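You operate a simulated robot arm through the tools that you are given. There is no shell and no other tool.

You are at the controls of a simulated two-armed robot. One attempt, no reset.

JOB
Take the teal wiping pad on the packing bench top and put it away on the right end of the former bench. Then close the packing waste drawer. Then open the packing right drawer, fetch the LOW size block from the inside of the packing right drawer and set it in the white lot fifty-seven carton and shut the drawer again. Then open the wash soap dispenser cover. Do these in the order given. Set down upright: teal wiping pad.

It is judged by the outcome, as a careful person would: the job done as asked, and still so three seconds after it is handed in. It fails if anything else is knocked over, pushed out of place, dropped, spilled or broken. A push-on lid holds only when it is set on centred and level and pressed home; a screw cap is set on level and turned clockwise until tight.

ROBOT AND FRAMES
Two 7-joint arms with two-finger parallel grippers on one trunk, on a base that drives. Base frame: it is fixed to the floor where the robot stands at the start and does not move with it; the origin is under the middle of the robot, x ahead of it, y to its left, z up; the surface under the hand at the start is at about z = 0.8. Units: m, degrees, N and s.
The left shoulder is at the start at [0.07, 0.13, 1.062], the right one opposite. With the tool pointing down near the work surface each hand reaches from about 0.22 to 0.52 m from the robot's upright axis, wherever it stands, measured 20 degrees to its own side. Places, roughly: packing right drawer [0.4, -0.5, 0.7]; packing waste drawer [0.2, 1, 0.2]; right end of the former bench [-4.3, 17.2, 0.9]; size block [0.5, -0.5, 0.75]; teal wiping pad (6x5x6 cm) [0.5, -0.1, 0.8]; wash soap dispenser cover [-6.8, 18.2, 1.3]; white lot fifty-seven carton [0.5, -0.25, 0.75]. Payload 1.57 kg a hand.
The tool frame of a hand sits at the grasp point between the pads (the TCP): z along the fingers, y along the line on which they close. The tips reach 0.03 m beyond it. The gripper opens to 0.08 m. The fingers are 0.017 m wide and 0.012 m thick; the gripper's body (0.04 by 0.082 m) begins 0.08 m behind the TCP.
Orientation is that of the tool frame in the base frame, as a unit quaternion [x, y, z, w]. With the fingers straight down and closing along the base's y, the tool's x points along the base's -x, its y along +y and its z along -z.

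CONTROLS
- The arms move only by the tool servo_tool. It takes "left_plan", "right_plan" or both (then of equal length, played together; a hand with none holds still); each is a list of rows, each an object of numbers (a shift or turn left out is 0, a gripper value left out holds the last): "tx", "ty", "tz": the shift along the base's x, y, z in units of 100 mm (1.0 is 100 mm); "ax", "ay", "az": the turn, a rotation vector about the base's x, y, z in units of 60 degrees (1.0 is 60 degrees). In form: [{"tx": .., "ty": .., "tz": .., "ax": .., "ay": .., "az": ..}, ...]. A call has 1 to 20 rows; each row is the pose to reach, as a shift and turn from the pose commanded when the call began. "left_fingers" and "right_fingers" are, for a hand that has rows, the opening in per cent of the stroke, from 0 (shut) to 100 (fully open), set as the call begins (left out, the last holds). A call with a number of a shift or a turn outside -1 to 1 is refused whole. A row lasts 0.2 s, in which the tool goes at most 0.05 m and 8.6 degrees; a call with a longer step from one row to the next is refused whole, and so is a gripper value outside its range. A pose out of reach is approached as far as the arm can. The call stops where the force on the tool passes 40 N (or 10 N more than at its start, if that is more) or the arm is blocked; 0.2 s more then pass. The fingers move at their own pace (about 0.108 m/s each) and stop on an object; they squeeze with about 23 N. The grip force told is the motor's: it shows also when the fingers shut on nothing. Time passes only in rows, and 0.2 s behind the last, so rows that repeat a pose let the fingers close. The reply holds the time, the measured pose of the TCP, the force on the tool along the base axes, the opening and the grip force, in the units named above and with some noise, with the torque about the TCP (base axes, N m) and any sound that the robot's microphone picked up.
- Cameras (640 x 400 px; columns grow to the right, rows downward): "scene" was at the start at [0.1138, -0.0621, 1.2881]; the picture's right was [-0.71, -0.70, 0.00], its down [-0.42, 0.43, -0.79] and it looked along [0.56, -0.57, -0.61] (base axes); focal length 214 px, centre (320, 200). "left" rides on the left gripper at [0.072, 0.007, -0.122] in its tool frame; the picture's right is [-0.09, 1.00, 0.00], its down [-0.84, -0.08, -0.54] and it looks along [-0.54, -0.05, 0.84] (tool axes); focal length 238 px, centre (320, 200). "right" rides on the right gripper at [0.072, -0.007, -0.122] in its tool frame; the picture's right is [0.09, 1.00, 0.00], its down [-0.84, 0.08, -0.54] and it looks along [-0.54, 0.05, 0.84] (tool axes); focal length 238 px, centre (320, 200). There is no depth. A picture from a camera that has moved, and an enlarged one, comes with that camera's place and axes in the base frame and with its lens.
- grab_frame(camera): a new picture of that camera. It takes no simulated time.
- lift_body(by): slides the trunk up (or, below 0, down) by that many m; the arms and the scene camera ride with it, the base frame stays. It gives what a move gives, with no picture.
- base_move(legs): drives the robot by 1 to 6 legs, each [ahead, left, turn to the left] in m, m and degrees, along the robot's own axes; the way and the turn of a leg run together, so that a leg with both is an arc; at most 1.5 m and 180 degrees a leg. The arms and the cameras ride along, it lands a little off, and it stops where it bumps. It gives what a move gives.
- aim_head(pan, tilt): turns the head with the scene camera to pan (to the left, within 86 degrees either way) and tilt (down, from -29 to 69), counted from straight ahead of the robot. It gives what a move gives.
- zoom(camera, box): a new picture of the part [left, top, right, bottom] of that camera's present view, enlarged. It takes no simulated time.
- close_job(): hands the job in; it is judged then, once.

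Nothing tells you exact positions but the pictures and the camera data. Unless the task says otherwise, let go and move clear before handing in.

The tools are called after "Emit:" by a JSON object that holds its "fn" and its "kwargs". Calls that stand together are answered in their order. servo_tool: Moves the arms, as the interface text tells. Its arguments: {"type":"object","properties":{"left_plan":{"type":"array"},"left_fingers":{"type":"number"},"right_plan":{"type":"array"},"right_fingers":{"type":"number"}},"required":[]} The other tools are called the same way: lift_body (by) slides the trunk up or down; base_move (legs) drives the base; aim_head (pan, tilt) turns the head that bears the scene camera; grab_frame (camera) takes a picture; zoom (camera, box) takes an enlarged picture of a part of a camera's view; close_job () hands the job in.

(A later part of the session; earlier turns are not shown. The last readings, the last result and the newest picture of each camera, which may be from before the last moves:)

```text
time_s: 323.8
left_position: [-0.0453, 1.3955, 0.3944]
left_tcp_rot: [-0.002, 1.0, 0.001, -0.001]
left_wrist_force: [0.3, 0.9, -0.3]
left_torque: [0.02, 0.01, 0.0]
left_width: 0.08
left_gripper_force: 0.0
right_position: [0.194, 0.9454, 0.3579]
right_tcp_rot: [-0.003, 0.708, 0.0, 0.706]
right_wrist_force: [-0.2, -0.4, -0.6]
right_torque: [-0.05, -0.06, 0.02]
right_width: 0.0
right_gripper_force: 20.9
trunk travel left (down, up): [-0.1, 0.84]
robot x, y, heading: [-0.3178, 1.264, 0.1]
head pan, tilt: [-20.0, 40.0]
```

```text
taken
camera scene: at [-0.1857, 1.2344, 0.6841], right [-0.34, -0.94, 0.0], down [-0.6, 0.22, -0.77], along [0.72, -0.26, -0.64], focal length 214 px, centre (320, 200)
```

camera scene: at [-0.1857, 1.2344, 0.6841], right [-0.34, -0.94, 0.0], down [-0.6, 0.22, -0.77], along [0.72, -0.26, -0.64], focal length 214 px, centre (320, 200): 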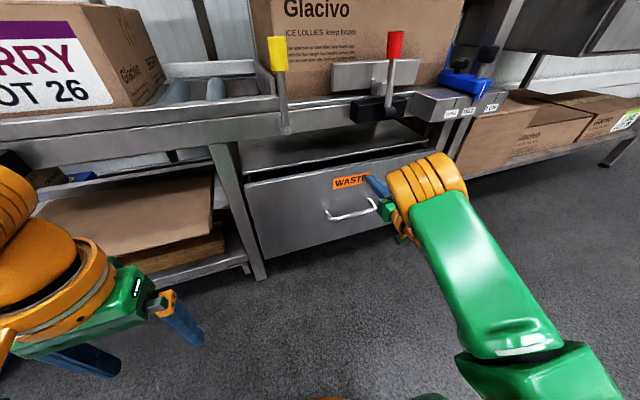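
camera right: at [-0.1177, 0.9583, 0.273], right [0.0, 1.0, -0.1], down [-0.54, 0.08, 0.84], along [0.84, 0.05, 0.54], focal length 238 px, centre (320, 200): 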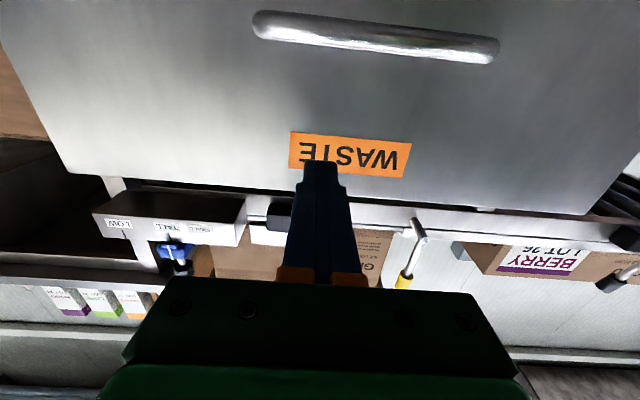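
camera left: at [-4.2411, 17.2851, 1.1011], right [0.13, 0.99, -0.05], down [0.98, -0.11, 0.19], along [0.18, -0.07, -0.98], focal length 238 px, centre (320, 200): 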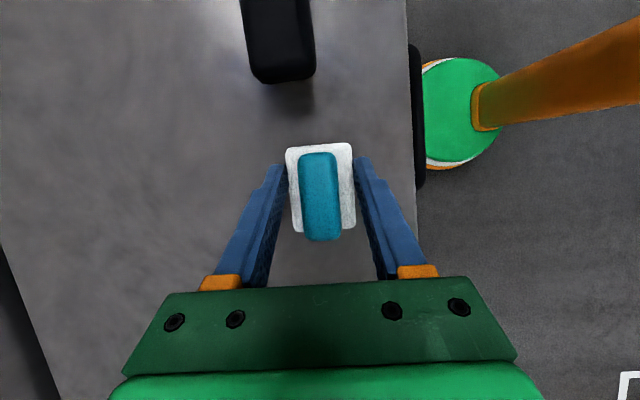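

Emit:
{"fn": "base_move", "kwargs": {"legs": [[0.04, 0, 0]]}}

Emit:
{"fn": "grab_frame", "kwargs": {"camera": "scene"}}

Emit:
{"fn": "grab_frame", "kwargs": {"camera": "right"}}

```text
time_s: 324.7
left_position: [-0.0167, 1.3932, 0.395]
left_tcp_rot: [0.0, 1.0, -0.001, 0.001]
left_wrist_force: [0.1, 0.7, 0.5]
left_torque: [0.0, 0.0, 0.02]
left_width: 0.0801
left_gripper_force: 0.0
right_position: [0.2196, 0.9451, 0.3581]
right_tcp_rot: [-0.005, 0.708, 0.0, 0.706]
right_wrist_force: [-8.3, 2.8, 5.7]
right_torque: [-0.05, -0.23, 0.07]
right_width: 0.0
right_gripper_force: 21.4
trunk travel left (down, up): [-0.1, 0.84]
robot x, y, heading: [-0.2881, 1.2636, -0.5]
head pan, tilt: [-20.0, 40.0]
stopped in leg 1: the force on the tool passed its limit at 137 N (the readings are from after the stop); the commanded pose is now the measured one
```

```text
taken
camera scene: at [-0.1583, 1.2349, 0.6845], right [-0.34, -0.94, 0.0], down [-0.6, 0.22, -0.77], along [0.72, -0.26, -0.64], focal length 214 px, centre (320, 200)
```

scene: 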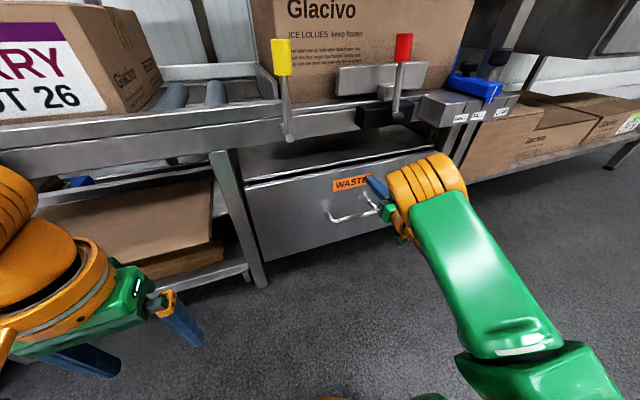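

```text
taken
camera right: at [0.0965, 0.9376, 0.287], right [-0.01, 1.0, -0.1], down [-0.54, 0.08, 0.84], along [0.84, 0.06, 0.54], focal length 238 px, centre (320, 200)
```

right: 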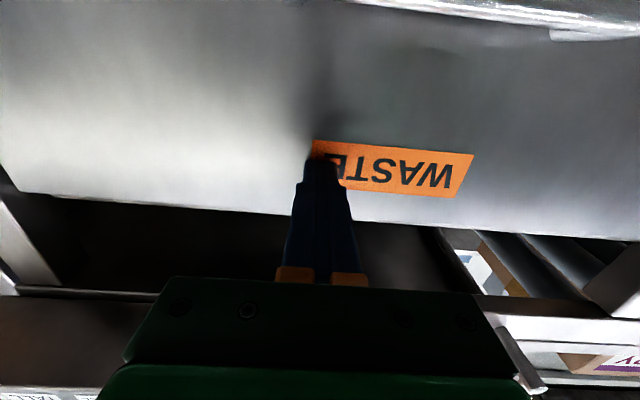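

It hit the end stop firmly, so the drawer seems shut. I'll back off and inspect.

Emit:
{"fn": "base_move", "kwargs": {"legs": [[-0.5, 0, 0]]}}

Emit:
{"fn": "aim_head", "kwargs": {"pan": -20, "tilt": 25}}

Emit:
{"fn": "grab_frame", "kwargs": {"camera": "scene"}}

Emit:
{"fn": "zoom", "kwargs": {"camera": "scene", "box": [240, 120, 440, 245]}}

```text
time_s: 327.7
left_position: [-0.5192, 1.3943, 0.3937]
left_tcp_rot: [0.002, 1.0, 0.0, -0.001]
left_wrist_force: [0.3, 0.8, -0.4]
left_torque: [0.01, -0.03, -0.02]
left_width: 0.0799
left_gripper_force: 0.1
right_position: [-0.2854, 0.9451, 0.3544]
right_tcp_rot: [-0.001, 0.709, -0.001, 0.705]
right_wrist_force: [-0.3, -0.5, 0.3]
right_torque: [0.01, -0.02, 0.0]
right_width: 0.0
right_gripper_force: 21.1
trunk travel left (down, up): [-0.1, 0.84]
robot x, y, heading: [-0.794, 1.2674, -0.3]
head pan, tilt: [-20.0, 40.0]
```

```text
time_s: 328.5
left_position: [-0.5191, 1.3942, 0.3943]
left_tcp_rot: [0.002, 1.0, -0.001, -0.001]
left_wrist_force: [-0.3, 0.3, 0.7]
left_torque: [-0.01, -0.04, -0.02]
left_width: 0.08
left_gripper_force: 0.0
right_position: [-0.286, 0.9452, 0.3562]
right_tcp_rot: [-0.002, 0.71, -0.002, 0.704]
right_wrist_force: [0.1, 0.3, -0.4]
right_torque: [0.02, -0.03, 0.0]
right_width: 0.0
right_gripper_force: 21.9
trunk travel left (down, up): [-0.1, 0.84]
robot x, y, heading: [-0.7922, 1.267, -0.2]
head pan, tilt: [-20.0, 25.0]
```

```text
taken
camera scene: at [-0.6543, 1.2326, 0.7074], right [-0.35, -0.94, 0.0], down [-0.4, 0.15, -0.91], along [0.85, -0.31, -0.42], focal length 214 px, centre (320, 200)
```

scene: 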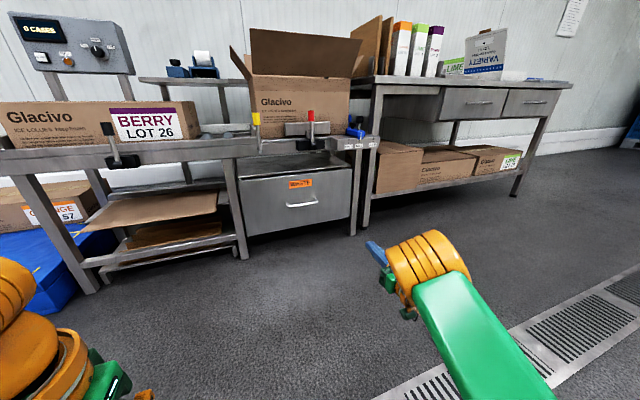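

```text
3.20 times, centred on (340, 182) of scene
camera zoom: at [-0.6543, 1.2326, 0.7074], right [-0.35, -0.94, 0.0], down [-0.4, 0.15, -0.91], along [0.85, -0.31, -0.42], focal length 686 px, centre (256, 256)
```

zoom: 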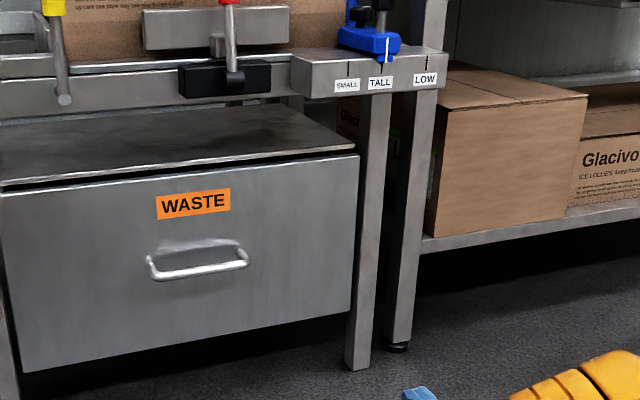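

The WASTE drawer is shut. Next is the right drawer: I'll raise the trunk, reset the right hand to point down, and drive in front of it.

Emit:
{"fn": "lift_body", "kwargs": {"by": 0.4}}

Emit:
{"fn": "lift_body", "kwargs": {"by": 0.2}}

Emit:
{"fn": "servo_tool", "kwargs": {"right_plan": [{"tx": -0.15, "ty": -0.1, "tz": 0.15, "ay": 0.14}, {"tx": -0.3, "ty": -0.2, "tz": 0.3, "ay": 0.28}, {"tx": -0.45, "ty": -0.3, "tz": 0.45, "ay": 0.42}, {"tx": -0.6, "ty": -0.4, "tz": 0.6, "ay": 0.56}, {"tx": -0.75, "ty": -0.4, "tz": 0.75, "ay": 0.7}, {"tx": -0.9, "ty": -0.4, "tz": 0.9, "ay": 0.84}, {"tx": -1.0, "ty": -0.4, "tz": 1.0, "ay": 0.98}], "right_fingers": 100}}

Emit:
{"fn": "servo_tool", "kwargs": {"right_plan": [{"tx": -0.2, "ay": 0.13}, {"tx": -0.4, "ay": 0.26}, {"tx": -0.6, "ay": 0.39}, {"tx": -0.8, "ay": 0.52}, {"tx": -0.8, "ay": 0.52}]}}

Emit:
{"fn": "base_move", "kwargs": {"legs": [[0.1, -0.8, 0], [0.1, -0.75, 0]]}}

Emit:
{"fn": "aim_head", "kwargs": {"pan": -10, "tilt": 40}}

Emit:
{"fn": "grab_frame", "kwargs": {"camera": "scene"}}

```text
time_s: 332.3
left_position: [-0.5203, 1.3943, 0.7942]
left_tcp_rot: [0.002, 1.0, 0.0, 0.0]
left_wrist_force: [0.3, 0.9, -0.3]
left_torque: [-0.01, -0.02, 0.0]
left_width: 0.08
left_gripper_force: 0.1
right_position: [-0.2858, 0.9443, 0.756]
right_tcp_rot: [-0.003, 0.71, -0.001, 0.705]
right_wrist_force: [0.3, 0.4, -0.9]
right_torque: [-0.02, -0.02, -0.03]
right_width: 0.0003
right_gripper_force: 21.2
trunk travel left (down, up): [-0.5, 0.44]
robot x, y, heading: [-0.7917, 1.2629, -0.2]
head pan, tilt: [-20.0, 25.0]
```

```text
time_s: 334.5
left_position: [-0.5188, 1.3939, 0.9945]
left_tcp_rot: [0.002, 1.0, 0.0, 0.0]
left_wrist_force: [-0.1, 0.7, 0.7]
left_torque: [0.0, -0.01, -0.01]
left_width: 0.0799
left_gripper_force: 0.0
right_position: [-0.2846, 0.9456, 0.956]
right_tcp_rot: [-0.002, 0.709, 0.0, 0.705]
right_wrist_force: [-1.4, 0.5, -0.1]
right_torque: [0.03, -0.05, 0.01]
right_width: 0.0
right_gripper_force: 21.1
trunk travel left (down, up): [-0.7, 0.24]
robot x, y, heading: [-0.7934, 1.2649, -0.2]
head pan, tilt: [-20.0, 25.0]
```

```text
time_s: 336.1
left_position: [-0.5195, 1.3945, 0.9948]
left_tcp_rot: [0.002, 1.0, 0.0, 0.0]
left_wrist_force: [0.2, -0.2, 0.4]
left_torque: [0.01, 0.0, -0.01]
left_width: 0.08
left_gripper_force: 0.0
right_position: [-0.3866, 0.9048, 1.0554]
right_tcp_rot: [-0.002, 0.964, 0.0, 0.264]
right_wrist_force: [1.3, 0.1, -0.5]
right_torque: [0.0, -0.01, -0.01]
right_width: 0.0801
right_gripper_force: 0.0
trunk travel left (down, up): [-0.7, 0.24]
robot x, y, heading: [-0.7952, 1.2666, -0.3]
head pan, tilt: [-20.0, 25.0]
```

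```text
time_s: 337.3
left_position: [-0.5188, 1.3955, 0.994]
left_tcp_rot: [0.003, 1.0, -0.001, 0.001]
left_wrist_force: [-0.2, -0.4, 0.3]
left_torque: [0.04, -0.02, 0.05]
left_width: 0.08
left_gripper_force: 0.1
right_position: [-0.4664, 0.9049, 1.0566]
right_tcp_rot: [-0.003, 1.0, 0.0, -0.004]
right_wrist_force: [-0.3, 0.0, 0.1]
right_torque: [0.04, 0.05, -0.01]
right_width: 0.0801
right_gripper_force: 0.1
trunk travel left (down, up): [-0.7, 0.24]
robot x, y, heading: [-0.7914, 1.2603, -0.3]
head pan, tilt: [-20.0, 25.0]
```

```text
time_s: 345.3
left_position: [-0.3287, -0.1608, 0.9944]
left_tcp_rot: [0.003, 1.0, -0.001, 0.0]
left_wrist_force: [-0.4, 0.4, -0.4]
left_torque: [0.01, -0.02, 0.01]
left_width: 0.0797
left_gripper_force: 0.1
right_position: [-0.2768, -0.6501, 1.0559]
right_tcp_rot: [-0.001, 1.0, -0.001, -0.003]
right_wrist_force: [0.2, -0.1, 0.2]
right_torque: [0.02, 0.0, 0.04]
right_width: 0.08
right_gripper_force: 0.1
trunk travel left (down, up): [-0.7, 0.24]
robot x, y, heading: [-0.606, -0.2907, -0.3]
head pan, tilt: [-20.0, 25.0]
```

```text
time_s: 346.1
left_position: [-0.3297, -0.1595, 0.9941]
left_tcp_rot: [0.004, 1.0, 0.0, 0.0]
left_wrist_force: [0.4, -0.1, 0.8]
left_torque: [0.01, -0.01, 0.01]
left_width: 0.0801
left_gripper_force: 0.2
right_position: [-0.2777, -0.6501, 1.055]
right_tcp_rot: [0.0, 1.0, 0.001, -0.003]
right_wrist_force: [0.6, 0.7, 0.3]
right_torque: [0.0, -0.02, 0.01]
right_width: 0.0802
right_gripper_force: 0.1
trunk travel left (down, up): [-0.7, 0.24]
robot x, y, heading: [-0.6035, -0.2932, -0.4]
head pan, tilt: [-10.0, 40.0]
```

```text
taken
camera scene: at [-0.468, -0.3052, 1.2842], right [-0.18, -0.98, 0.0], down [-0.63, 0.12, -0.77], along [0.75, -0.14, -0.64], focal length 214 px, centre (320, 200)
```

scene: 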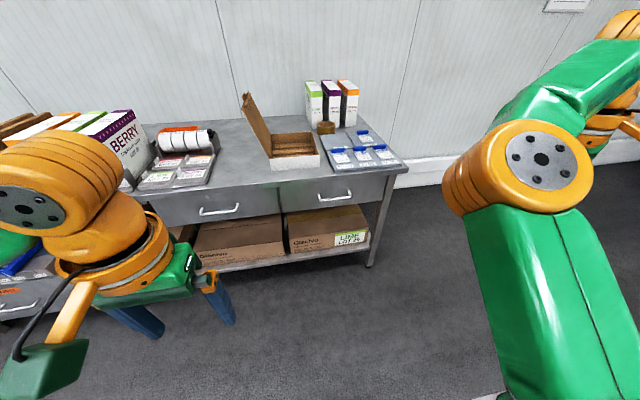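

Emit:
{"fn": "zoom", "kwargs": {"camera": "scene", "box": [200, 130, 420, 268]}}

```text
2.90 times, centred on (310, 199) of scene
camera zoom: at [-0.468, -0.3052, 1.2842], right [-0.18, -0.98, 0.0], down [-0.63, 0.12, -0.77], along [0.75, -0.14, -0.64], focal length 622 px, centre (349, 203)
```

zoom: 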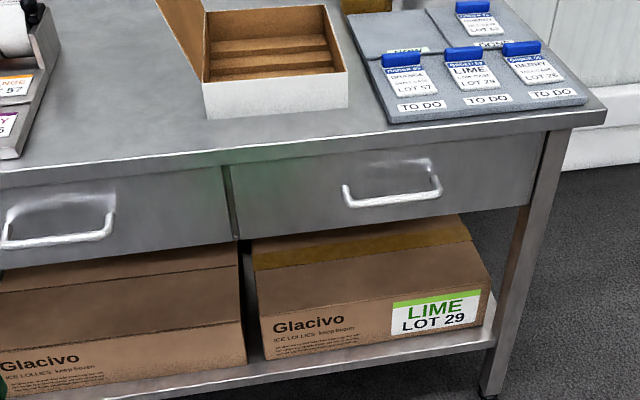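

The right drawer's handle is around (0.22, -0.50, 0.69). I'll drive closer, yaw the right hand so its fingers close along x, and look with the hand camera.

Emit:
{"fn": "base_move", "kwargs": {"legs": [[0.36, 0, 0.3]]}}

Emit:
{"fn": "servo_tool", "kwargs": {"right_plan": [{"tx": -0.1, "ty": 0.15, "az": -0.14}, {"tx": -0.2, "ty": 0.3, "az": -0.28}, {"tx": -0.3, "ty": 0.45, "az": -0.42}, {"tx": -0.3, "ty": 0.6, "az": -0.56}, {"tx": -0.3, "ty": 0.75, "az": -0.7}, {"tx": -0.3, "ty": 0.9, "az": -0.84}, {"tx": -0.3, "ty": 1.0, "az": -0.98}]}}

Emit:
{"fn": "servo_tool", "kwargs": {"right_plan": [{"az": -0.13}, {"az": -0.26}, {"az": -0.39}, {"az": -0.52}, {"az": -0.52}]}}

Emit:
{"fn": "aim_head", "kwargs": {"pan": -20, "tilt": 60}}

Emit:
{"fn": "grab_frame", "kwargs": {"camera": "scene"}}

Emit:
{"fn": "grab_frame", "kwargs": {"camera": "right"}}

```text
time_s: 348.4
left_position: [0.0289, -0.1591, 0.9952]
left_tcp_rot: [0.0, 1.0, 0.0, 0.0]
left_wrist_force: [-0.7, -0.2, -0.3]
left_torque: [-0.01, 0.02, -0.01]
left_width: 0.0798
left_gripper_force: 0.1
right_position: [0.0838, -0.6491, 1.0567]
right_tcp_rot: [-0.004, 1.0, 0.0, -0.003]
right_wrist_force: [-0.4, 0.0, 1.3]
right_torque: [0.05, 0.01, -0.01]
right_width: 0.08
right_gripper_force: 0.1
trunk travel left (down, up): [-0.7, 0.24]
robot x, y, heading: [-0.2423, -0.2878, -0.4]
head pan, tilt: [-10.0, 40.0]
```

```text
time_s: 350.0
left_position: [0.0288, -0.1609, 0.9948]
left_tcp_rot: [0.0, 1.0, -0.001, 0.0]
left_wrist_force: [0.5, 0.2, -0.4]
left_torque: [0.02, 0.0, -0.01]
left_width: 0.08
left_gripper_force: 0.0
right_position: [0.0288, -0.5956, 1.0573]
right_tcp_rot: [0.489, 0.872, 0.003, -0.003]
right_wrist_force: [-0.9, -0.2, 0.1]
right_torque: [-0.02, 0.01, 0.01]
right_width: 0.0798
right_gripper_force: 0.0
right hand out of reach, approached as far as the arm can: row 6, 7
trunk travel left (down, up): [-0.7, 0.24]
robot x, y, heading: [-0.2424, -0.2922, 0.0]
head pan, tilt: [-10.0, 40.0]
```

```text
time_s: 351.2
left_position: [0.0302, -0.1601, 0.9939]
left_tcp_rot: [0.0, 1.0, -0.001, 0.0]
left_wrist_force: [-0.6, -0.7, -0.5]
left_torque: [0.0, 0.02, 0.0]
left_width: 0.0802
left_gripper_force: 0.0
right_position: [0.0115, -0.5999, 1.047]
right_tcp_rot: [0.704, 0.71, 0.002, -0.001]
right_wrist_force: [1.0, 0.4, -0.5]
right_torque: [-0.03, -0.02, -0.02]
right_width: 0.0799
right_gripper_force: 0.1
right hand out of reach, approached as far as the arm can: row 4, 5
trunk travel left (down, up): [-0.7, 0.24]
robot x, y, heading: [-0.241, -0.2908, -0.1]
head pan, tilt: [-10.0, 40.0]
```

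```text
time_s: 352.0
left_position: [0.0304, -0.1604, 0.9949]
left_tcp_rot: [0.0, 1.0, 0.0, -0.001]
left_wrist_force: [-0.5, -0.1, 0.2]
left_torque: [0.03, 0.01, -0.02]
left_width: 0.0801
left_gripper_force: 0.1
right_position: [0.0118, -0.6001, 1.0479]
right_tcp_rot: [0.704, 0.71, 0.003, -0.002]
right_wrist_force: [0.2, -0.8, 0.0]
right_torque: [0.0, -0.03, -0.02]
right_width: 0.0801
right_gripper_force: 0.1
trunk travel left (down, up): [-0.7, 0.24]
robot x, y, heading: [-0.2435, -0.2913, -0.4]
head pan, tilt: [-20.0, 60.0]
```

```text
taken
camera scene: at [-0.1285, -0.3135, 1.2575], right [-0.34, -0.94, 0.0], down [-0.81, 0.3, -0.5], along [0.47, -0.17, -0.87], focal length 214 px, centre (320, 200)
```

scene: 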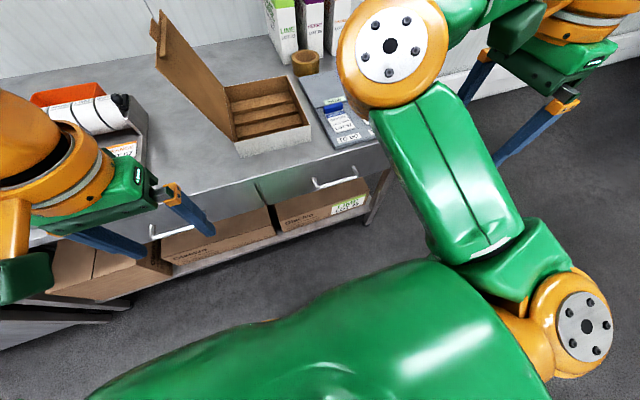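

```text
taken
camera right: at [0.0045, -0.5293, 1.17], right [0.99, 0.1, 0.0], down [0.08, -0.84, 0.54], along [0.06, -0.53, -0.84], focal length 238 px, centre (320, 200)
```

right: 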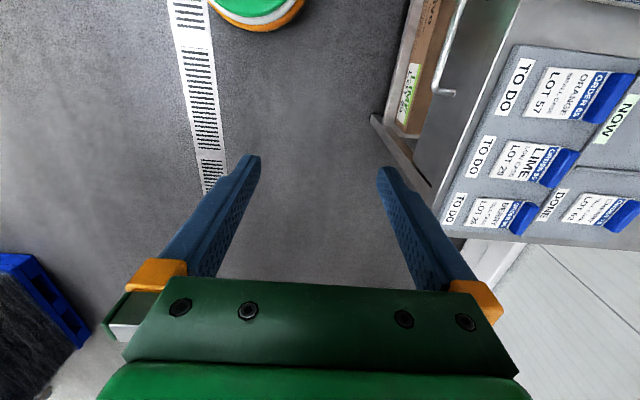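

Emit:
{"fn": "zoom", "kwargs": {"camera": "right", "box": [360, 0, 560, 125]}}

Emit:
{"fn": "zoom", "kwargs": {"camera": "scene", "box": [230, 100, 410, 240]}}

```text
3.20 times, centred on (460, 62) of right
camera zoom: at [0.0045, -0.5293, 1.17], right [0.99, 0.1, 0.0], down [0.08, -0.84, 0.54], along [0.06, -0.53, -0.84], focal length 763 px, centre (-128, 640)
```

zoom: 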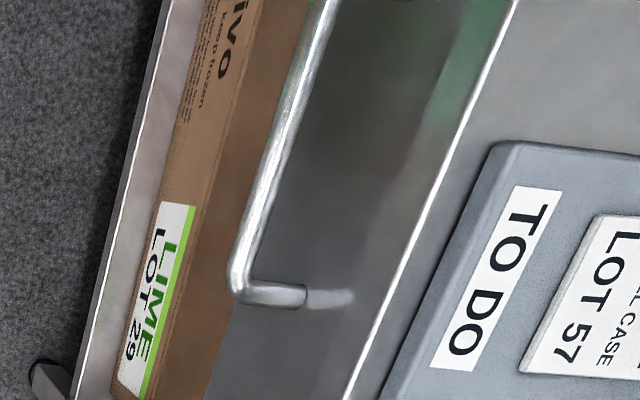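

```text
2.86 times, centred on (320, 170) of scene
camera zoom: at [-0.1285, -0.3135, 1.2575], right [-0.34, -0.94, 0.0], down [-0.81, 0.3, -0.5], along [0.47, -0.17, -0.87], focal length 613 px, centre (320, 286)
```

zoom: 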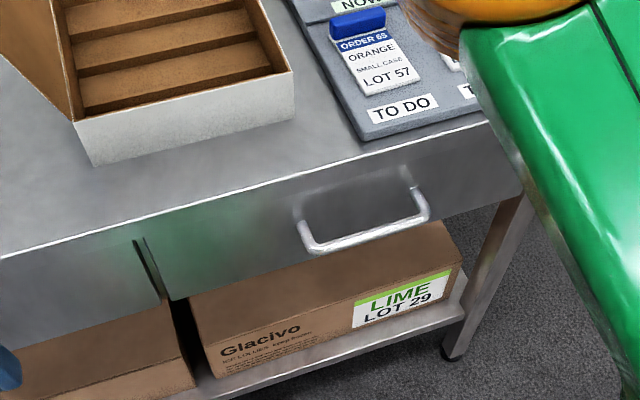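

The bar is at about (0.225, y −0.43…−0.57, z 0.689), under the bench overhang. I'll grip it from the front with the tool pointing forward and fingers closing vertically, so I'll back up a little, lower the trunk and rotate the hand.

Emit:
{"fn": "base_move", "kwargs": {"legs": [[-0.12, 0.08, 0.2]]}}

Emit:
{"fn": "lift_body", "kwargs": {"by": -0.3}}

Emit:
{"fn": "servo_tool", "kwargs": {"right_plan": [{"tx": 0.15, "ay": -0.14}, {"tx": 0.3, "ay": -0.28}, {"tx": 0.45, "ay": -0.42}, {"tx": 0.6, "ay": -0.56}, {"tx": 0.75, "ay": -0.7}, {"tx": 0.9, "ay": -0.84}, {"tx": 1.0, "ay": -0.98}]}}

Emit:
{"fn": "servo_tool", "kwargs": {"right_plan": [{"tx": 0.1, "ay": -0.13}, {"tx": 0.2, "ay": -0.26}, {"tx": 0.3, "ay": -0.39}, {"tx": 0.3, "ay": -0.52}, {"tx": 0.3, "ay": -0.52}]}}

Emit:
{"fn": "grab_frame", "kwargs": {"camera": "scene"}}

Emit:
{"fn": "grab_frame", "kwargs": {"camera": "right"}}

```text
time_s: 353.4
left_position: [-0.0888, -0.081, 0.9939]
left_tcp_rot: [-0.002, 1.0, 0.0, -0.001]
left_wrist_force: [0.3, 0.3, -0.5]
left_torque: [0.02, 0.03, -0.01]
left_width: 0.0799
left_gripper_force: 0.1
right_position: [-0.1053, -0.5204, 1.0468]
right_tcp_rot: [0.703, 0.711, 0.002, -0.003]
right_wrist_force: [-0.9, -1.0, 0.0]
right_torque: [0.0, 0.02, 0.03]
right_width: 0.0803
right_gripper_force: 0.1
trunk travel left (down, up): [-0.7, 0.24]
robot x, y, heading: [-0.3621, -0.21, -0.1]
head pan, tilt: [-20.0, 60.0]
```

```text
time_s: 356.4
left_position: [-0.0894, -0.0788, 0.6946]
left_tcp_rot: [0.0, 1.0, 0.0, 0.001]
left_wrist_force: [0.5, 0.3, 0.0]
left_torque: [0.01, -0.01, 0.02]
left_width: 0.0802
left_gripper_force: 0.1
right_position: [-0.1068, -0.5201, 0.749]
right_tcp_rot: [0.704, 0.71, 0.003, -0.002]
right_wrist_force: [0.3, -0.6, 0.3]
right_torque: [0.02, 0.02, 0.03]
right_width: 0.0799
right_gripper_force: 0.0
trunk travel left (down, up): [-0.4, 0.54]
robot x, y, heading: [-0.366, -0.2089, 0.2]
head pan, tilt: [-20.0, 60.0]
```

```text
time_s: 358.0
left_position: [-0.0891, -0.0795, 0.6945]
left_tcp_rot: [-0.001, 1.0, 0.001, -0.001]
left_wrist_force: [0.0, -0.4, 0.2]
left_torque: [0.0, -0.01, 0.0]
left_width: 0.0801
left_gripper_force: 0.1
right_position: [-0.0072, -0.5193, 0.7478]
right_tcp_rot: [0.611, 0.62, 0.348, 0.349]
right_wrist_force: [-0.3, -0.3, -0.4]
right_torque: [0.0, -0.04, 0.03]
right_width: 0.0802
right_gripper_force: 0.0
trunk travel left (down, up): [-0.4, 0.54]
robot x, y, heading: [-0.3633, -0.2089, -0.1]
head pan, tilt: [-20.0, 60.0]
```

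```text
time_s: 359.2
left_position: [-0.0906, -0.0805, 0.6939]
left_tcp_rot: [-0.001, 1.0, -0.001, 0.0]
left_wrist_force: [-0.5, 0.7, 0.4]
left_torque: [-0.01, 0.03, -0.01]
left_width: 0.08
left_gripper_force: 0.1
right_position: [0.0265, -0.5227, 0.7465]
right_tcp_rot: [0.495, 0.503, 0.5, 0.502]
right_wrist_force: [-0.3, 0.0, -0.4]
right_torque: [0.02, -0.03, 0.01]
right_width: 0.0799
right_gripper_force: 0.1
right hand out of reach, approached as far as the arm can: row 2, 3, 4, 5
trunk travel left (down, up): [-0.4, 0.54]
robot x, y, heading: [-0.3627, -0.2122, -0.1]
head pan, tilt: [-20.0, 60.0]
```

```text
taken
camera scene: at [-0.2477, -0.2327, 0.9574], right [-0.34, -0.94, 0.0], down [-0.81, 0.3, -0.5], along [0.47, -0.17, -0.87], focal length 214 px, centre (320, 200)
```

scene: 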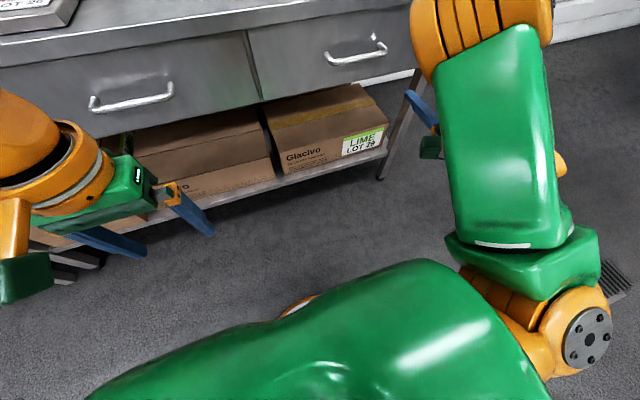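

```text
taken
camera right: at [-0.0951, -0.453, 0.7395], right [0.0, 0.1, 0.99], down [-0.54, -0.84, 0.09], along [0.84, -0.53, 0.06], focal length 238 px, centre (320, 200)
```

right: 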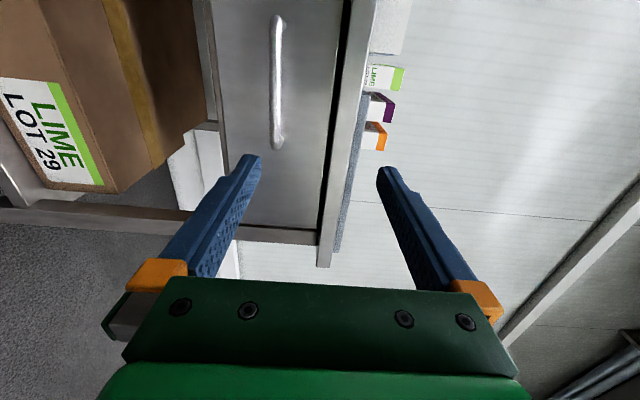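

The orientation works. I'll lower the hand to the handle height and extend the arm part way, watching the elbow.

Emit:
{"fn": "servo_tool", "kwargs": {"right_plan": [{"tz": -0.2}, {"tz": -0.4}, {"tz": -0.57}, {"tz": -0.57, "tx": 0.3}, {"tz": -0.57, "tx": 0.6}, {"tz": -0.57, "tx": 0.8, "ty": 0.1}, {"tz": -0.57, "tx": 0.8, "ty": 0.2}]}}

Emit:
{"fn": "grab_frame", "kwargs": {"camera": "scene"}}

Emit:
{"fn": "grab_frame", "kwargs": {"camera": "right"}}

```text
time_s: 360.8
left_position: [-0.0892, -0.0795, 0.6945]
left_tcp_rot: [0.0, 1.0, 0.0, 0.0]
left_wrist_force: [-0.6, 0.1, 0.6]
left_torque: [-0.03, -0.02, 0.05]
left_width: 0.0802
left_gripper_force: 0.1
right_position: [0.1071, -0.5037, 0.6906]
right_tcp_rot: [0.495, 0.504, 0.499, 0.501]
right_wrist_force: [-1.0, 0.4, -0.4]
right_torque: [-0.03, 0.01, 0.0]
right_width: 0.0798
right_gripper_force: 0.2
trunk travel left (down, up): [-0.4, 0.54]
robot x, y, heading: [-0.3628, -0.2126, -0.0]
head pan, tilt: [-20.0, 60.0]
```

```text
taken
camera scene: at [-0.2478, -0.2327, 0.9574], right [-0.34, -0.94, 0.0], down [-0.81, 0.3, -0.5], along [0.47, -0.17, -0.87], focal length 214 px, centre (320, 200)
```

scene: 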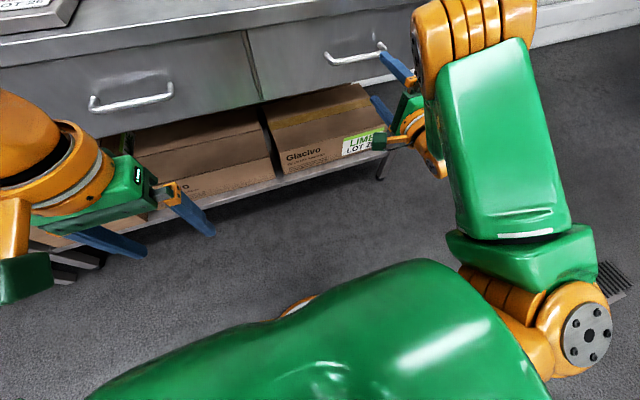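

```text
taken
camera right: at [-0.0153, -0.4329, 0.6829], right [0.0, 0.1, 0.99], down [-0.54, -0.84, 0.09], along [0.84, -0.53, 0.06], focal length 238 px, centre (320, 200)
```

right: 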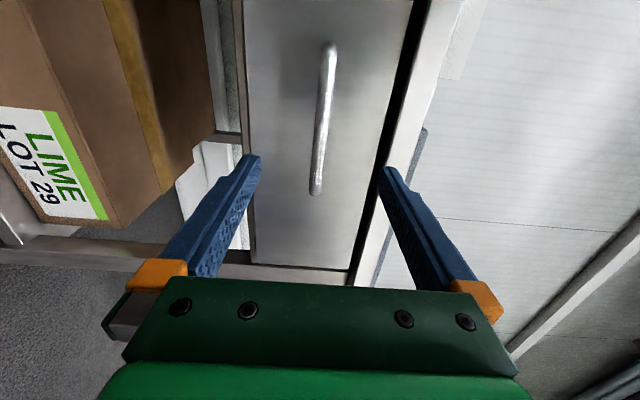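

Aligned with the bar. Advancing so the fingers straddle it.

Emit:
{"fn": "servo_tool", "kwargs": {"right_plan": [{"tx": 0.3}, {"tx": 0.6}, {"tx": 0.8}, {"tx": 0.95}, {"tx": 1.0}]}}

Emit:
{"fn": "grab_frame", "kwargs": {"camera": "right"}}

Emit:
{"fn": "grab_frame", "kwargs": {"camera": "scene"}}

```text
time_s: 362.0
left_position: [-0.089, -0.0796, 0.6949]
left_tcp_rot: [-0.001, 1.0, -0.001, 0.0]
left_wrist_force: [0.7, 0.0, -0.2]
left_torque: [-0.01, -0.03, 0.02]
left_width: 0.0797
left_gripper_force: 0.0
right_position: [0.2053, -0.516, 0.6969]
right_tcp_rot: [0.495, 0.506, 0.5, 0.499]
right_wrist_force: [0.1, 0.5, -0.7]
right_torque: [0.05, -0.04, 0.02]
right_width: 0.0799
right_gripper_force: 0.0
right hand out of reach, approached as far as the arm can: row 2, 3, 4, 5
trunk travel left (down, up): [-0.4, 0.54]
robot x, y, heading: [-0.3633, -0.2085, -0.1]
head pan, tilt: [-20.0, 60.0]
```

```text
taken
camera right: at [0.0823, -0.4452, 0.6899], right [0.0, 0.1, 0.99], down [-0.53, -0.84, 0.09], along [0.85, -0.53, 0.05], focal length 238 px, centre (320, 200)
```

right: 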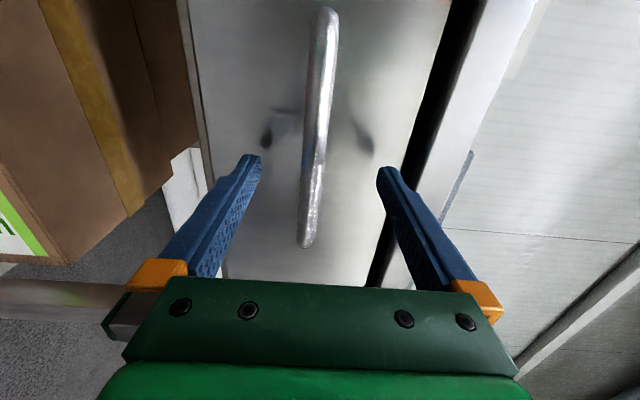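

```text
taken
camera scene: at [-0.2478, -0.2329, 0.9574], right [-0.34, -0.94, 0.0], down [-0.81, 0.3, -0.5], along [0.47, -0.17, -0.87], focal length 214 px, centre (320, 200)
```

scene: 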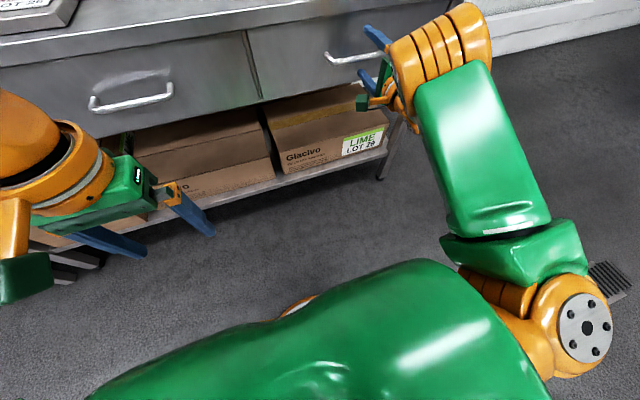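

Emit:
{"fn": "servo_tool", "kwargs": {"right_plan": [{"tz": -0.07, "tx": 0.06}, {"tz": -0.07, "tx": 0.06}]}}

Emit:
{"fn": "servo_tool", "kwargs": {"right_plan": [{}, {}, {}, {}], "right_fingers": 0}}

Emit:
{"fn": "grab_frame", "kwargs": {"camera": "right"}}

```text
time_s: 362.6
left_position: [-0.0894, -0.0791, 0.6934]
left_tcp_rot: [0.0, 1.0, -0.001, 0.0]
left_wrist_force: [0.5, 0.3, 0.5]
left_torque: [0.0, -0.02, -0.02]
left_width: 0.0798
left_gripper_force: 0.0
right_position: [0.2102, -0.5193, 0.6929]
right_tcp_rot: [0.495, 0.506, 0.5, 0.5]
right_wrist_force: [-0.8, -0.9, 0.4]
right_torque: [0.03, -0.01, 0.01]
right_width: 0.08
right_gripper_force: 0.0
right hand out of reach, approached as far as the arm can: row 1, 2
trunk travel left (down, up): [-0.4, 0.54]
robot x, y, heading: [-0.3617, -0.2098, 0.3]
head pan, tilt: [-20.0, 60.0]
```

```text
time_s: 363.6
left_position: [-0.0896, -0.0791, 0.694]
left_tcp_rot: [-0.001, 1.0, -0.001, 0.0]
left_wrist_force: [0.0, -0.2, -0.1]
left_torque: [0.01, -0.01, 0.0]
left_width: 0.08
left_gripper_force: 0.0
right_position: [0.2115, -0.5197, 0.6925]
right_tcp_rot: [0.496, 0.506, 0.499, 0.498]
right_wrist_force: [-8.0, 4.8, -10.3]
right_torque: [0.33, 0.1, -0.16]
right_width: 0.0138
right_gripper_force: 30.3
trunk travel left (down, up): [-0.4, 0.54]
robot x, y, heading: [-0.3632, -0.2125, 0.0]
head pan, tilt: [-20.0, 60.0]
```

```text
taken
camera right: at [0.0877, -0.4492, 0.6846], right [0.0, 0.1, 0.99], down [-0.53, -0.84, 0.09], along [0.85, -0.53, 0.05], focal length 238 px, centre (320, 200)
```

right: 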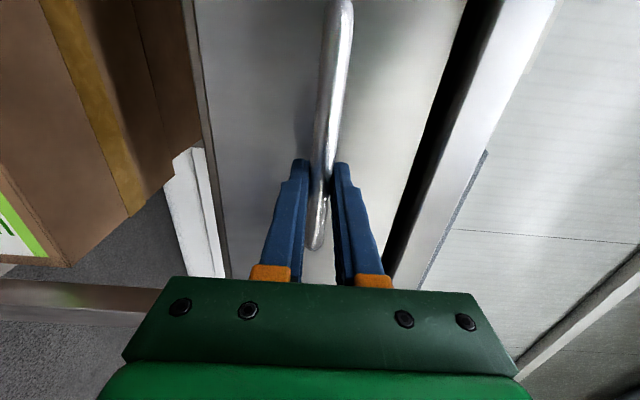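

Handle gripped. Pulling by driving straight back in small steps.

Emit:
{"fn": "base_move", "kwargs": {"legs": [[-0.08, 0, 0]]}}

Emit:
{"fn": "grab_frame", "kwargs": {"camera": "right"}}

Emit:
{"fn": "grab_frame", "kwargs": {"camera": "scene"}}

```text
time_s: 364.6
left_position: [-0.1672, -0.0793, 0.6944]
left_tcp_rot: [-0.001, 1.0, 0.0, 0.0]
left_wrist_force: [-0.2, 1.3, 0.2]
left_torque: [0.0, 0.01, 0.02]
left_width: 0.0801
left_gripper_force: 0.1
right_position: [0.1319, -0.5196, 0.6903]
right_tcp_rot: [0.495, 0.507, 0.5, 0.499]
right_wrist_force: [0.6, 3.8, -8.9]
right_torque: [0.33, 0.05, -0.01]
right_width: 0.0138
right_gripper_force: 30.7
trunk travel left (down, up): [-0.4, 0.54]
robot x, y, heading: [-0.4424, -0.211, 0.0]
head pan, tilt: [-20.0, 60.0]
```

```text
taken
camera right: at [0.0097, -0.4492, 0.6844], right [0.0, 0.1, 0.99], down [-0.53, -0.84, 0.09], along [0.85, -0.53, 0.05], focal length 238 px, centre (320, 200)
```

right: 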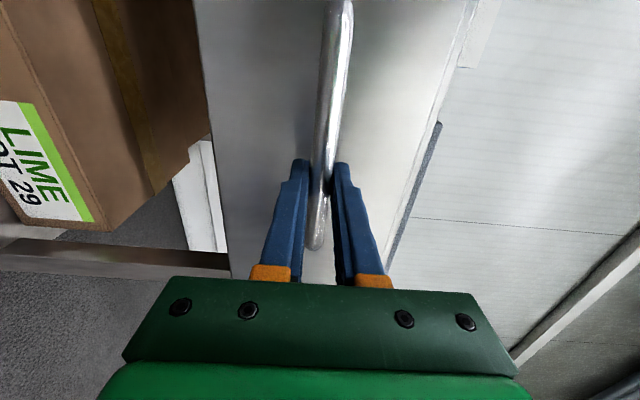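

```text
taken
camera scene: at [-0.3251, -0.2334, 0.9571], right [-0.34, -0.94, 0.0], down [-0.82, 0.3, -0.5], along [0.47, -0.17, -0.87], focal length 214 px, centre (320, 200)
```

scene: 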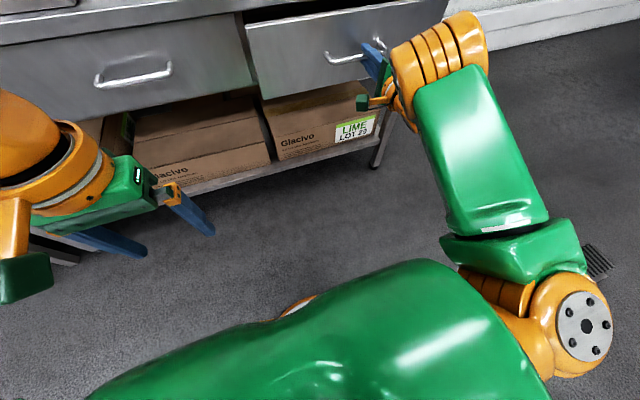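

The drawer is opening smoothly. Continuing.

Emit:
{"fn": "base_move", "kwargs": {"legs": [[-0.1, 0, 0]]}}

Emit:
{"fn": "base_move", "kwargs": {"legs": [[-0.08, 0, 0]]}}

Emit:
{"fn": "aim_head", "kwargs": {"pan": -20, "tilt": 40}}

Emit:
{"fn": "grab_frame", "kwargs": {"camera": "scene"}}

```text
time_s: 365.8
left_position: [-0.2681, -0.0794, 0.6948]
left_tcp_rot: [-0.001, 1.0, 0.0, 0.0]
left_wrist_force: [0.2, -0.3, -0.3]
left_torque: [-0.01, -0.01, 0.02]
left_width: 0.08
left_gripper_force: 0.1
right_position: [0.0318, -0.5203, 0.6912]
right_tcp_rot: [0.496, 0.506, 0.5, 0.498]
right_wrist_force: [0.7, 0.2, -7.1]
right_torque: [0.3, 0.07, -0.44]
right_width: 0.0137
right_gripper_force: 30.7
trunk travel left (down, up): [-0.4, 0.54]
robot x, y, heading: [-0.543, -0.2145, 0.1]
head pan, tilt: [-20.0, 60.0]
```

```text
time_s: 366.8
left_position: [-0.3491, -0.0797, 0.6938]
left_tcp_rot: [0.0, 1.0, 0.0, -0.002]
left_wrist_force: [-0.3, 1.2, 0.4]
left_torque: [-0.04, -0.03, -0.01]
left_width: 0.0797
left_gripper_force: 0.1
right_position: [-0.0475, -0.5192, 0.692]
right_tcp_rot: [0.495, 0.507, 0.499, 0.498]
right_wrist_force: [1.3, 2.6, -6.3]
right_torque: [0.36, 0.01, -0.06]
right_width: 0.0137
right_gripper_force: 30.6
trunk travel left (down, up): [-0.4, 0.54]
robot x, y, heading: [-0.6243, -0.2089, -0.3]
head pan, tilt: [-20.0, 60.0]
```

```text
time_s: 367.7
left_position: [-0.3494, -0.0799, 0.6933]
left_tcp_rot: [-0.001, 1.0, 0.001, -0.001]
left_wrist_force: [0.9, -0.7, 0.6]
left_torque: [0.02, -0.02, -0.03]
left_width: 0.0801
left_gripper_force: 0.1
right_position: [-0.0491, -0.5188, 0.6919]
right_tcp_rot: [0.496, 0.507, 0.5, 0.498]
right_wrist_force: [-1.8, 1.8, -6.7]
right_torque: [0.34, 0.06, -0.06]
right_width: 0.0139
right_gripper_force: 30.4
trunk travel left (down, up): [-0.4, 0.54]
robot x, y, heading: [-0.6213, -0.2089, 0.2]
head pan, tilt: [-20.0, 40.0]
```

```text
taken
camera scene: at [-0.4897, -0.24, 0.9838], right [-0.34, -0.94, 0.0], down [-0.61, 0.22, -0.76], along [0.72, -0.26, -0.64], focal length 214 px, centre (320, 200)
```

scene: 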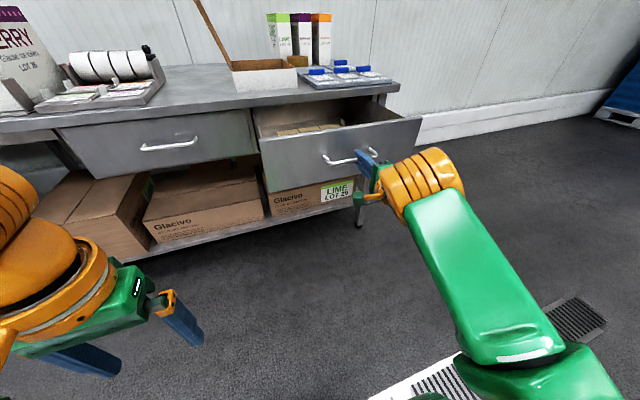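

Emit:
{"fn": "zoom", "kwargs": {"camera": "scene", "box": [230, 60, 430, 185]}}

```text
3.20 times, centred on (330, 122) of scene
camera zoom: at [-0.4897, -0.24, 0.9838], right [-0.34, -0.94, 0.0], down [-0.61, 0.22, -0.76], along [0.72, -0.26, -0.64], focal length 686 px, centre (288, 448)
```

zoom: 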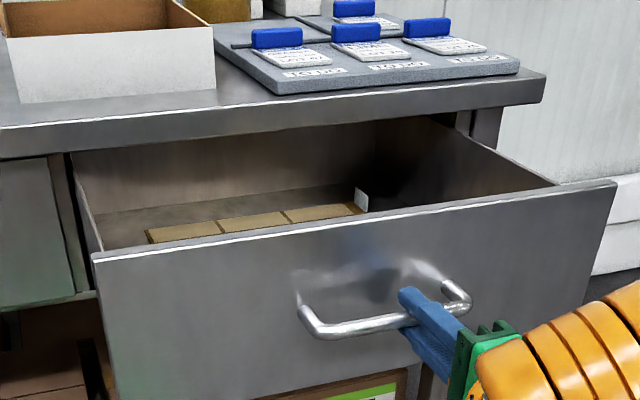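

Emit:
{"fn": "base_move", "kwargs": {"legs": [[-0.06, 0, 0]]}}

Emit:
{"fn": "zoom", "kwargs": {"camera": "scene", "box": [230, 60, 430, 185]}}

```text
time_s: 368.6
left_position: [-0.4077, -0.0786, 0.6928]
left_tcp_rot: [-0.001, 1.0, -0.001, -0.002]
left_wrist_force: [0.4, -0.1, 0.4]
left_torque: [0.0, 0.01, 0.0]
left_width: 0.0802
left_gripper_force: 0.1
right_position: [-0.1078, -0.5165, 0.6908]
right_tcp_rot: [0.495, 0.508, 0.5, 0.498]
right_wrist_force: [13.2, 3.2, 1.5]
right_torque: [0.37, -0.05, 0.85]
right_width: 0.0136
right_gripper_force: 29.9
trunk travel left (down, up): [-0.4, 0.54]
robot x, y, heading: [-0.683, -0.2097, 0.3]
head pan, tilt: [-20.0, 40.0]
```

```text
3.20 times, centred on (330, 122) of scene
camera zoom: at [-0.5488, -0.2385, 0.9838], right [-0.34, -0.94, 0.0], down [-0.61, 0.22, -0.76], along [0.72, -0.26, -0.64], focal length 686 px, centre (288, 448)
```

zoom: 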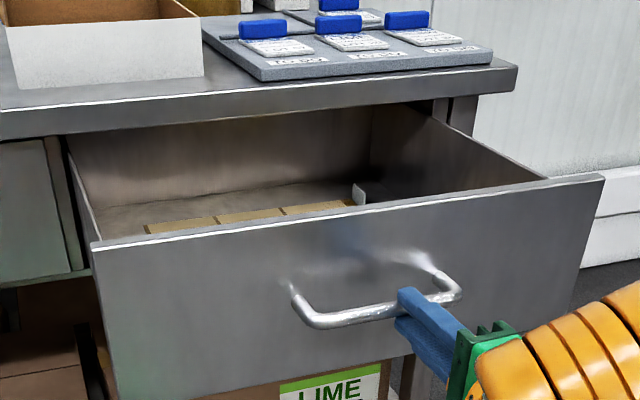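

The drawer is fully open (0.32 m, end stop felt). I'll release, back off, raise the trunk and look inside.

Emit:
{"fn": "servo_tool", "kwargs": {"right_plan": [{}, {}, {}], "right_fingers": 100}}

Emit:
{"fn": "base_move", "kwargs": {"legs": [[-0.12, 0, 0]]}}

Emit:
{"fn": "lift_body", "kwargs": {"by": 0.4}}

Emit:
{"fn": "grab_frame", "kwargs": {"camera": "scene"}}

Emit:
{"fn": "zoom", "kwargs": {"camera": "scene", "box": [240, 100, 440, 225]}}

```text
time_s: 369.4
left_position: [-0.4095, -0.08, 0.694]
left_tcp_rot: [-0.002, 1.0, -0.001, -0.001]
left_wrist_force: [-0.4, 0.9, 0.5]
left_torque: [-0.01, -0.02, 0.0]
left_width: 0.08
left_gripper_force: 0.0
right_position: [-0.1106, -0.5167, 0.6926]
right_tcp_rot: [0.494, 0.507, 0.501, 0.498]
right_wrist_force: [0.2, 1.1, 0.0]
right_torque: [-0.01, 0.02, 0.02]
right_width: 0.0799
right_gripper_force: 0.2
trunk travel left (down, up): [-0.4, 0.54]
robot x, y, heading: [-0.6866, -0.2102, -0.2]
head pan, tilt: [-20.0, 40.0]
```

```text
time_s: 370.7
left_position: [-0.531, -0.0799, 0.6945]
left_tcp_rot: [-0.001, 1.0, -0.001, 0.0]
left_wrist_force: [0.6, -0.2, 0.1]
left_torque: [0.02, -0.02, 0.04]
left_width: 0.08
left_gripper_force: 0.0
right_position: [-0.2306, -0.5175, 0.6924]
right_tcp_rot: [0.495, 0.506, 0.501, 0.498]
right_wrist_force: [-0.2, 0.3, 0.3]
right_torque: [0.0, 0.02, 0.01]
right_width: 0.0801
right_gripper_force: 0.0
trunk travel left (down, up): [-0.4, 0.54]
robot x, y, heading: [-0.8044, -0.2046, 0.2]
head pan, tilt: [-20.0, 40.0]
```

```text
time_s: 374.5
left_position: [-0.5299, -0.0794, 1.0946]
left_tcp_rot: [0.0, 1.0, -0.001, 0.0]
left_wrist_force: [0.3, -0.2, -1.1]
left_torque: [0.01, 0.02, -0.01]
left_width: 0.0802
left_gripper_force: 0.1
right_position: [-0.2307, -0.5174, 1.0922]
right_tcp_rot: [0.495, 0.506, 0.501, 0.499]
right_wrist_force: [-0.4, 0.1, -0.2]
right_torque: [-0.01, 0.03, 0.02]
right_width: 0.08
right_gripper_force: 0.1
trunk travel left (down, up): [-0.8, 0.14]
robot x, y, heading: [-0.8068, -0.2131, 0.3]
head pan, tilt: [-20.0, 40.0]
```

```text
taken
camera scene: at [-0.6711, -0.2396, 1.3841], right [-0.34, -0.94, 0.0], down [-0.6, 0.22, -0.77], along [0.72, -0.26, -0.64], focal length 214 px, centre (320, 200)
```

scene: 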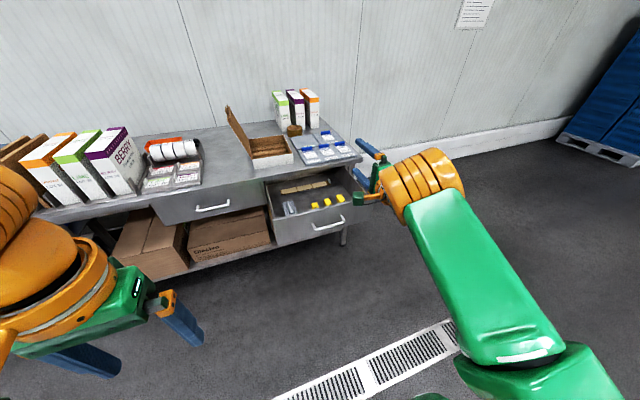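

```text
3.20 times, centred on (340, 162) of scene
camera zoom: at [-0.6711, -0.2396, 1.3841], right [-0.34, -0.94, 0.0], down [-0.6, 0.22, -0.77], along [0.72, -0.26, -0.64], focal length 686 px, centre (256, 320)
```

zoom: 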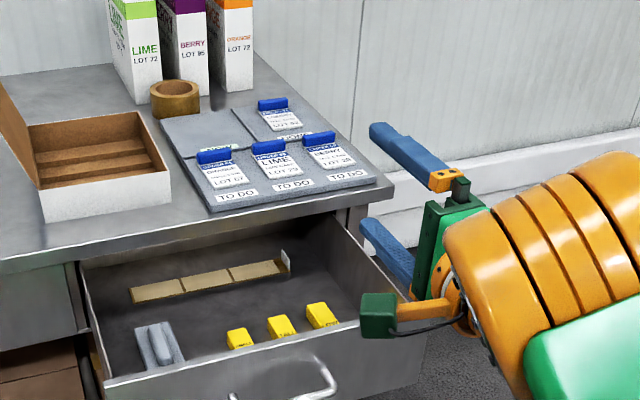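

Inside are three yellow blocks, a grey item and a tan strip. I'll bring the right hand back to pointing down and view from above.

Emit:
{"fn": "servo_tool", "kwargs": {"right_plan": [{"tx": -0.15, "ay": 0.14}, {"tx": -0.3, "ay": 0.28}, {"tx": -0.45, "ay": 0.42}, {"tx": -0.6, "ay": 0.56}, {"tx": -0.75, "ay": 0.7}, {"tx": -0.9, "ay": 0.84}, {"tx": -1.0, "ay": 0.98}]}}

Emit:
{"fn": "servo_tool", "kwargs": {"right_plan": [{"tx": -0.1, "ay": 0.13}, {"tx": -0.2, "ay": 0.26}, {"tx": -0.3, "ay": 0.39}, {"tx": -0.4, "ay": 0.52}, {"tx": -0.4, "ay": 0.52}]}}

Emit:
{"fn": "servo_tool", "kwargs": {"right_plan": [{"az": 0.14}, {"az": 0.28}, {"az": 0.42}, {"az": 0.56}, {"az": 0.7}, {"az": 0.84}, {"az": 0.98}]}}

Emit:
{"fn": "servo_tool", "kwargs": {"right_plan": [{"az": 0.14}, {"az": 0.28}, {"az": 0.42}, {"az": 0.52}, {"az": 0.52}]}}

Emit:
{"fn": "base_move", "kwargs": {"legs": [[0.35, -0.1, 0]]}}

Emit:
{"fn": "grab_frame", "kwargs": {"camera": "right"}}

Emit:
{"fn": "grab_frame", "kwargs": {"camera": "scene"}}

```text
time_s: 376.1
left_position: [-0.5294, -0.079, 1.094]
left_tcp_rot: [-0.001, 1.0, -0.001, 0.0]
left_wrist_force: [-0.1, 0.3, -0.7]
left_torque: [-0.04, 0.02, 0.02]
left_width: 0.0798
left_gripper_force: 0.1
right_position: [-0.3104, -0.5224, 1.0871]
right_tcp_rot: [0.64, 0.651, 0.291, 0.285]
right_wrist_force: [0.3, 0.0, -0.8]
right_torque: [-0.01, 0.0, -0.03]
right_width: 0.0799
right_gripper_force: 0.1
right hand out of reach, approached as far as the arm can: row 5, 6, 7
trunk travel left (down, up): [-0.8, 0.14]
robot x, y, heading: [-0.8045, -0.2142, 0.0]
head pan, tilt: [-20.0, 40.0]
```

```text
time_s: 377.3
left_position: [-0.5298, -0.0761, 1.0938]
left_tcp_rot: [-0.002, 1.0, -0.002, 0.0]
left_wrist_force: [0.6, 1.2, -0.3]
left_torque: [-0.02, -0.02, -0.01]
left_width: 0.0796
left_gripper_force: 0.1
right_position: [-0.4834, -0.5155, 1.0638]
right_tcp_rot: [0.693, 0.704, 0.115, 0.104]
right_wrist_force: [-0.9, 0.4, 0.0]
right_torque: [-0.02, -0.03, -0.02]
right_width: 0.08
right_gripper_force: 0.1
right hand out of reach, approached as far as the arm can: row 1, 2, 3, 4, 5
trunk travel left (down, up): [-0.8, 0.14]
robot x, y, heading: [-0.8041, -0.2104, 0.2]
head pan, tilt: [-20.0, 40.0]
```

```text
time_s: 378.9
left_position: [-0.5302, -0.0811, 1.0943]
left_tcp_rot: [-0.001, 1.0, 0.0, 0.001]
left_wrist_force: [-0.3, -0.5, -0.3]
left_torque: [0.0, 0.03, 0.01]
left_width: 0.0803
left_gripper_force: 0.1
right_position: [-0.4835, -0.5196, 1.0605]
right_tcp_rot: [0.258, 0.955, 0.143, 0.033]
right_wrist_force: [0.2, 0.2, -1.0]
right_torque: [0.02, 0.03, 0.03]
right_width: 0.0803
right_gripper_force: 0.0
trunk travel left (down, up): [-0.8, 0.14]
robot x, y, heading: [-0.8087, -0.211, 0.2]
head pan, tilt: [-20.0, 40.0]
```

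```text
time_s: 380.1
left_position: [-0.5305, -0.0789, 1.0941]
left_tcp_rot: [-0.002, 1.0, -0.001, 0.0]
left_wrist_force: [-0.5, 0.0, -0.3]
left_torque: [0.02, -0.04, -0.01]
left_width: 0.0801
left_gripper_force: 0.0
right_position: [-0.4833, -0.5203, 1.0613]
right_tcp_rot: [-0.007, 0.989, 0.147, -0.006]
right_wrist_force: [-0.7, -1.0, -0.4]
right_torque: [-0.01, -0.02, -0.03]
right_width: 0.0799
right_gripper_force: 0.0
trunk travel left (down, up): [-0.8, 0.14]
robot x, y, heading: [-0.8092, -0.2104, 0.3]
head pan, tilt: [-20.0, 40.0]
```

```text
time_s: 382.4
left_position: [-0.1826, -0.1777, 1.0948]
left_tcp_rot: [-0.002, 1.0, -0.001, 0.001]
left_wrist_force: [-0.7, 0.2, 0.8]
left_torque: [0.0, 0.02, 0.0]
left_width: 0.08
left_gripper_force: 0.0
right_position: [-0.1339, -0.6181, 1.0613]
right_tcp_rot: [-0.008, 0.989, 0.147, -0.006]
right_wrist_force: [-1.0, -1.0, 1.0]
right_torque: [-0.01, -0.01, -0.02]
right_width: 0.0801
right_gripper_force: 0.0
trunk travel left (down, up): [-0.8, 0.14]
robot x, y, heading: [-0.4568, -0.3105, 0.2]
head pan, tilt: [-20.0, 40.0]
```

```text
taken
camera right: at [-0.2051, -0.6615, 1.1773], right [-0.11, 0.95, 0.29], down [0.84, -0.07, 0.53], along [0.53, 0.3, -0.79], focal length 238 px, centre (320, 200)
```

right: 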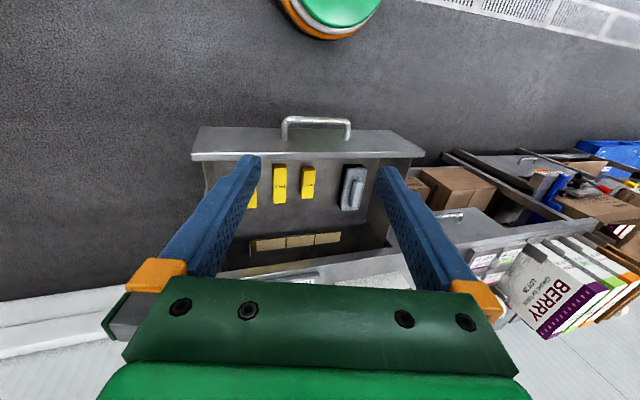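

```text
taken
camera scene: at [-0.3232, -0.3377, 1.3844], right [-0.34, -0.94, 0.0], down [-0.6, 0.22, -0.77], along [0.72, -0.26, -0.64], focal length 214 px, centre (320, 200)
```

scene: 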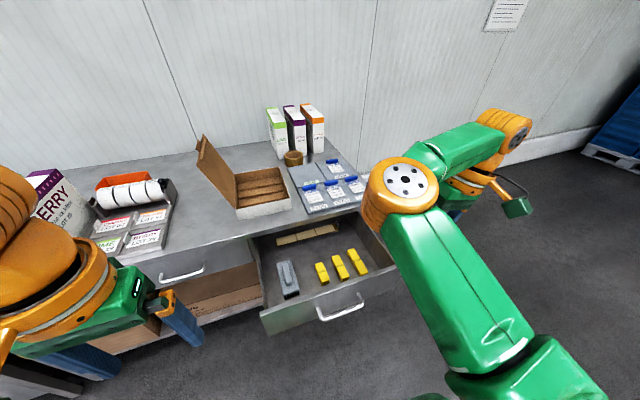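

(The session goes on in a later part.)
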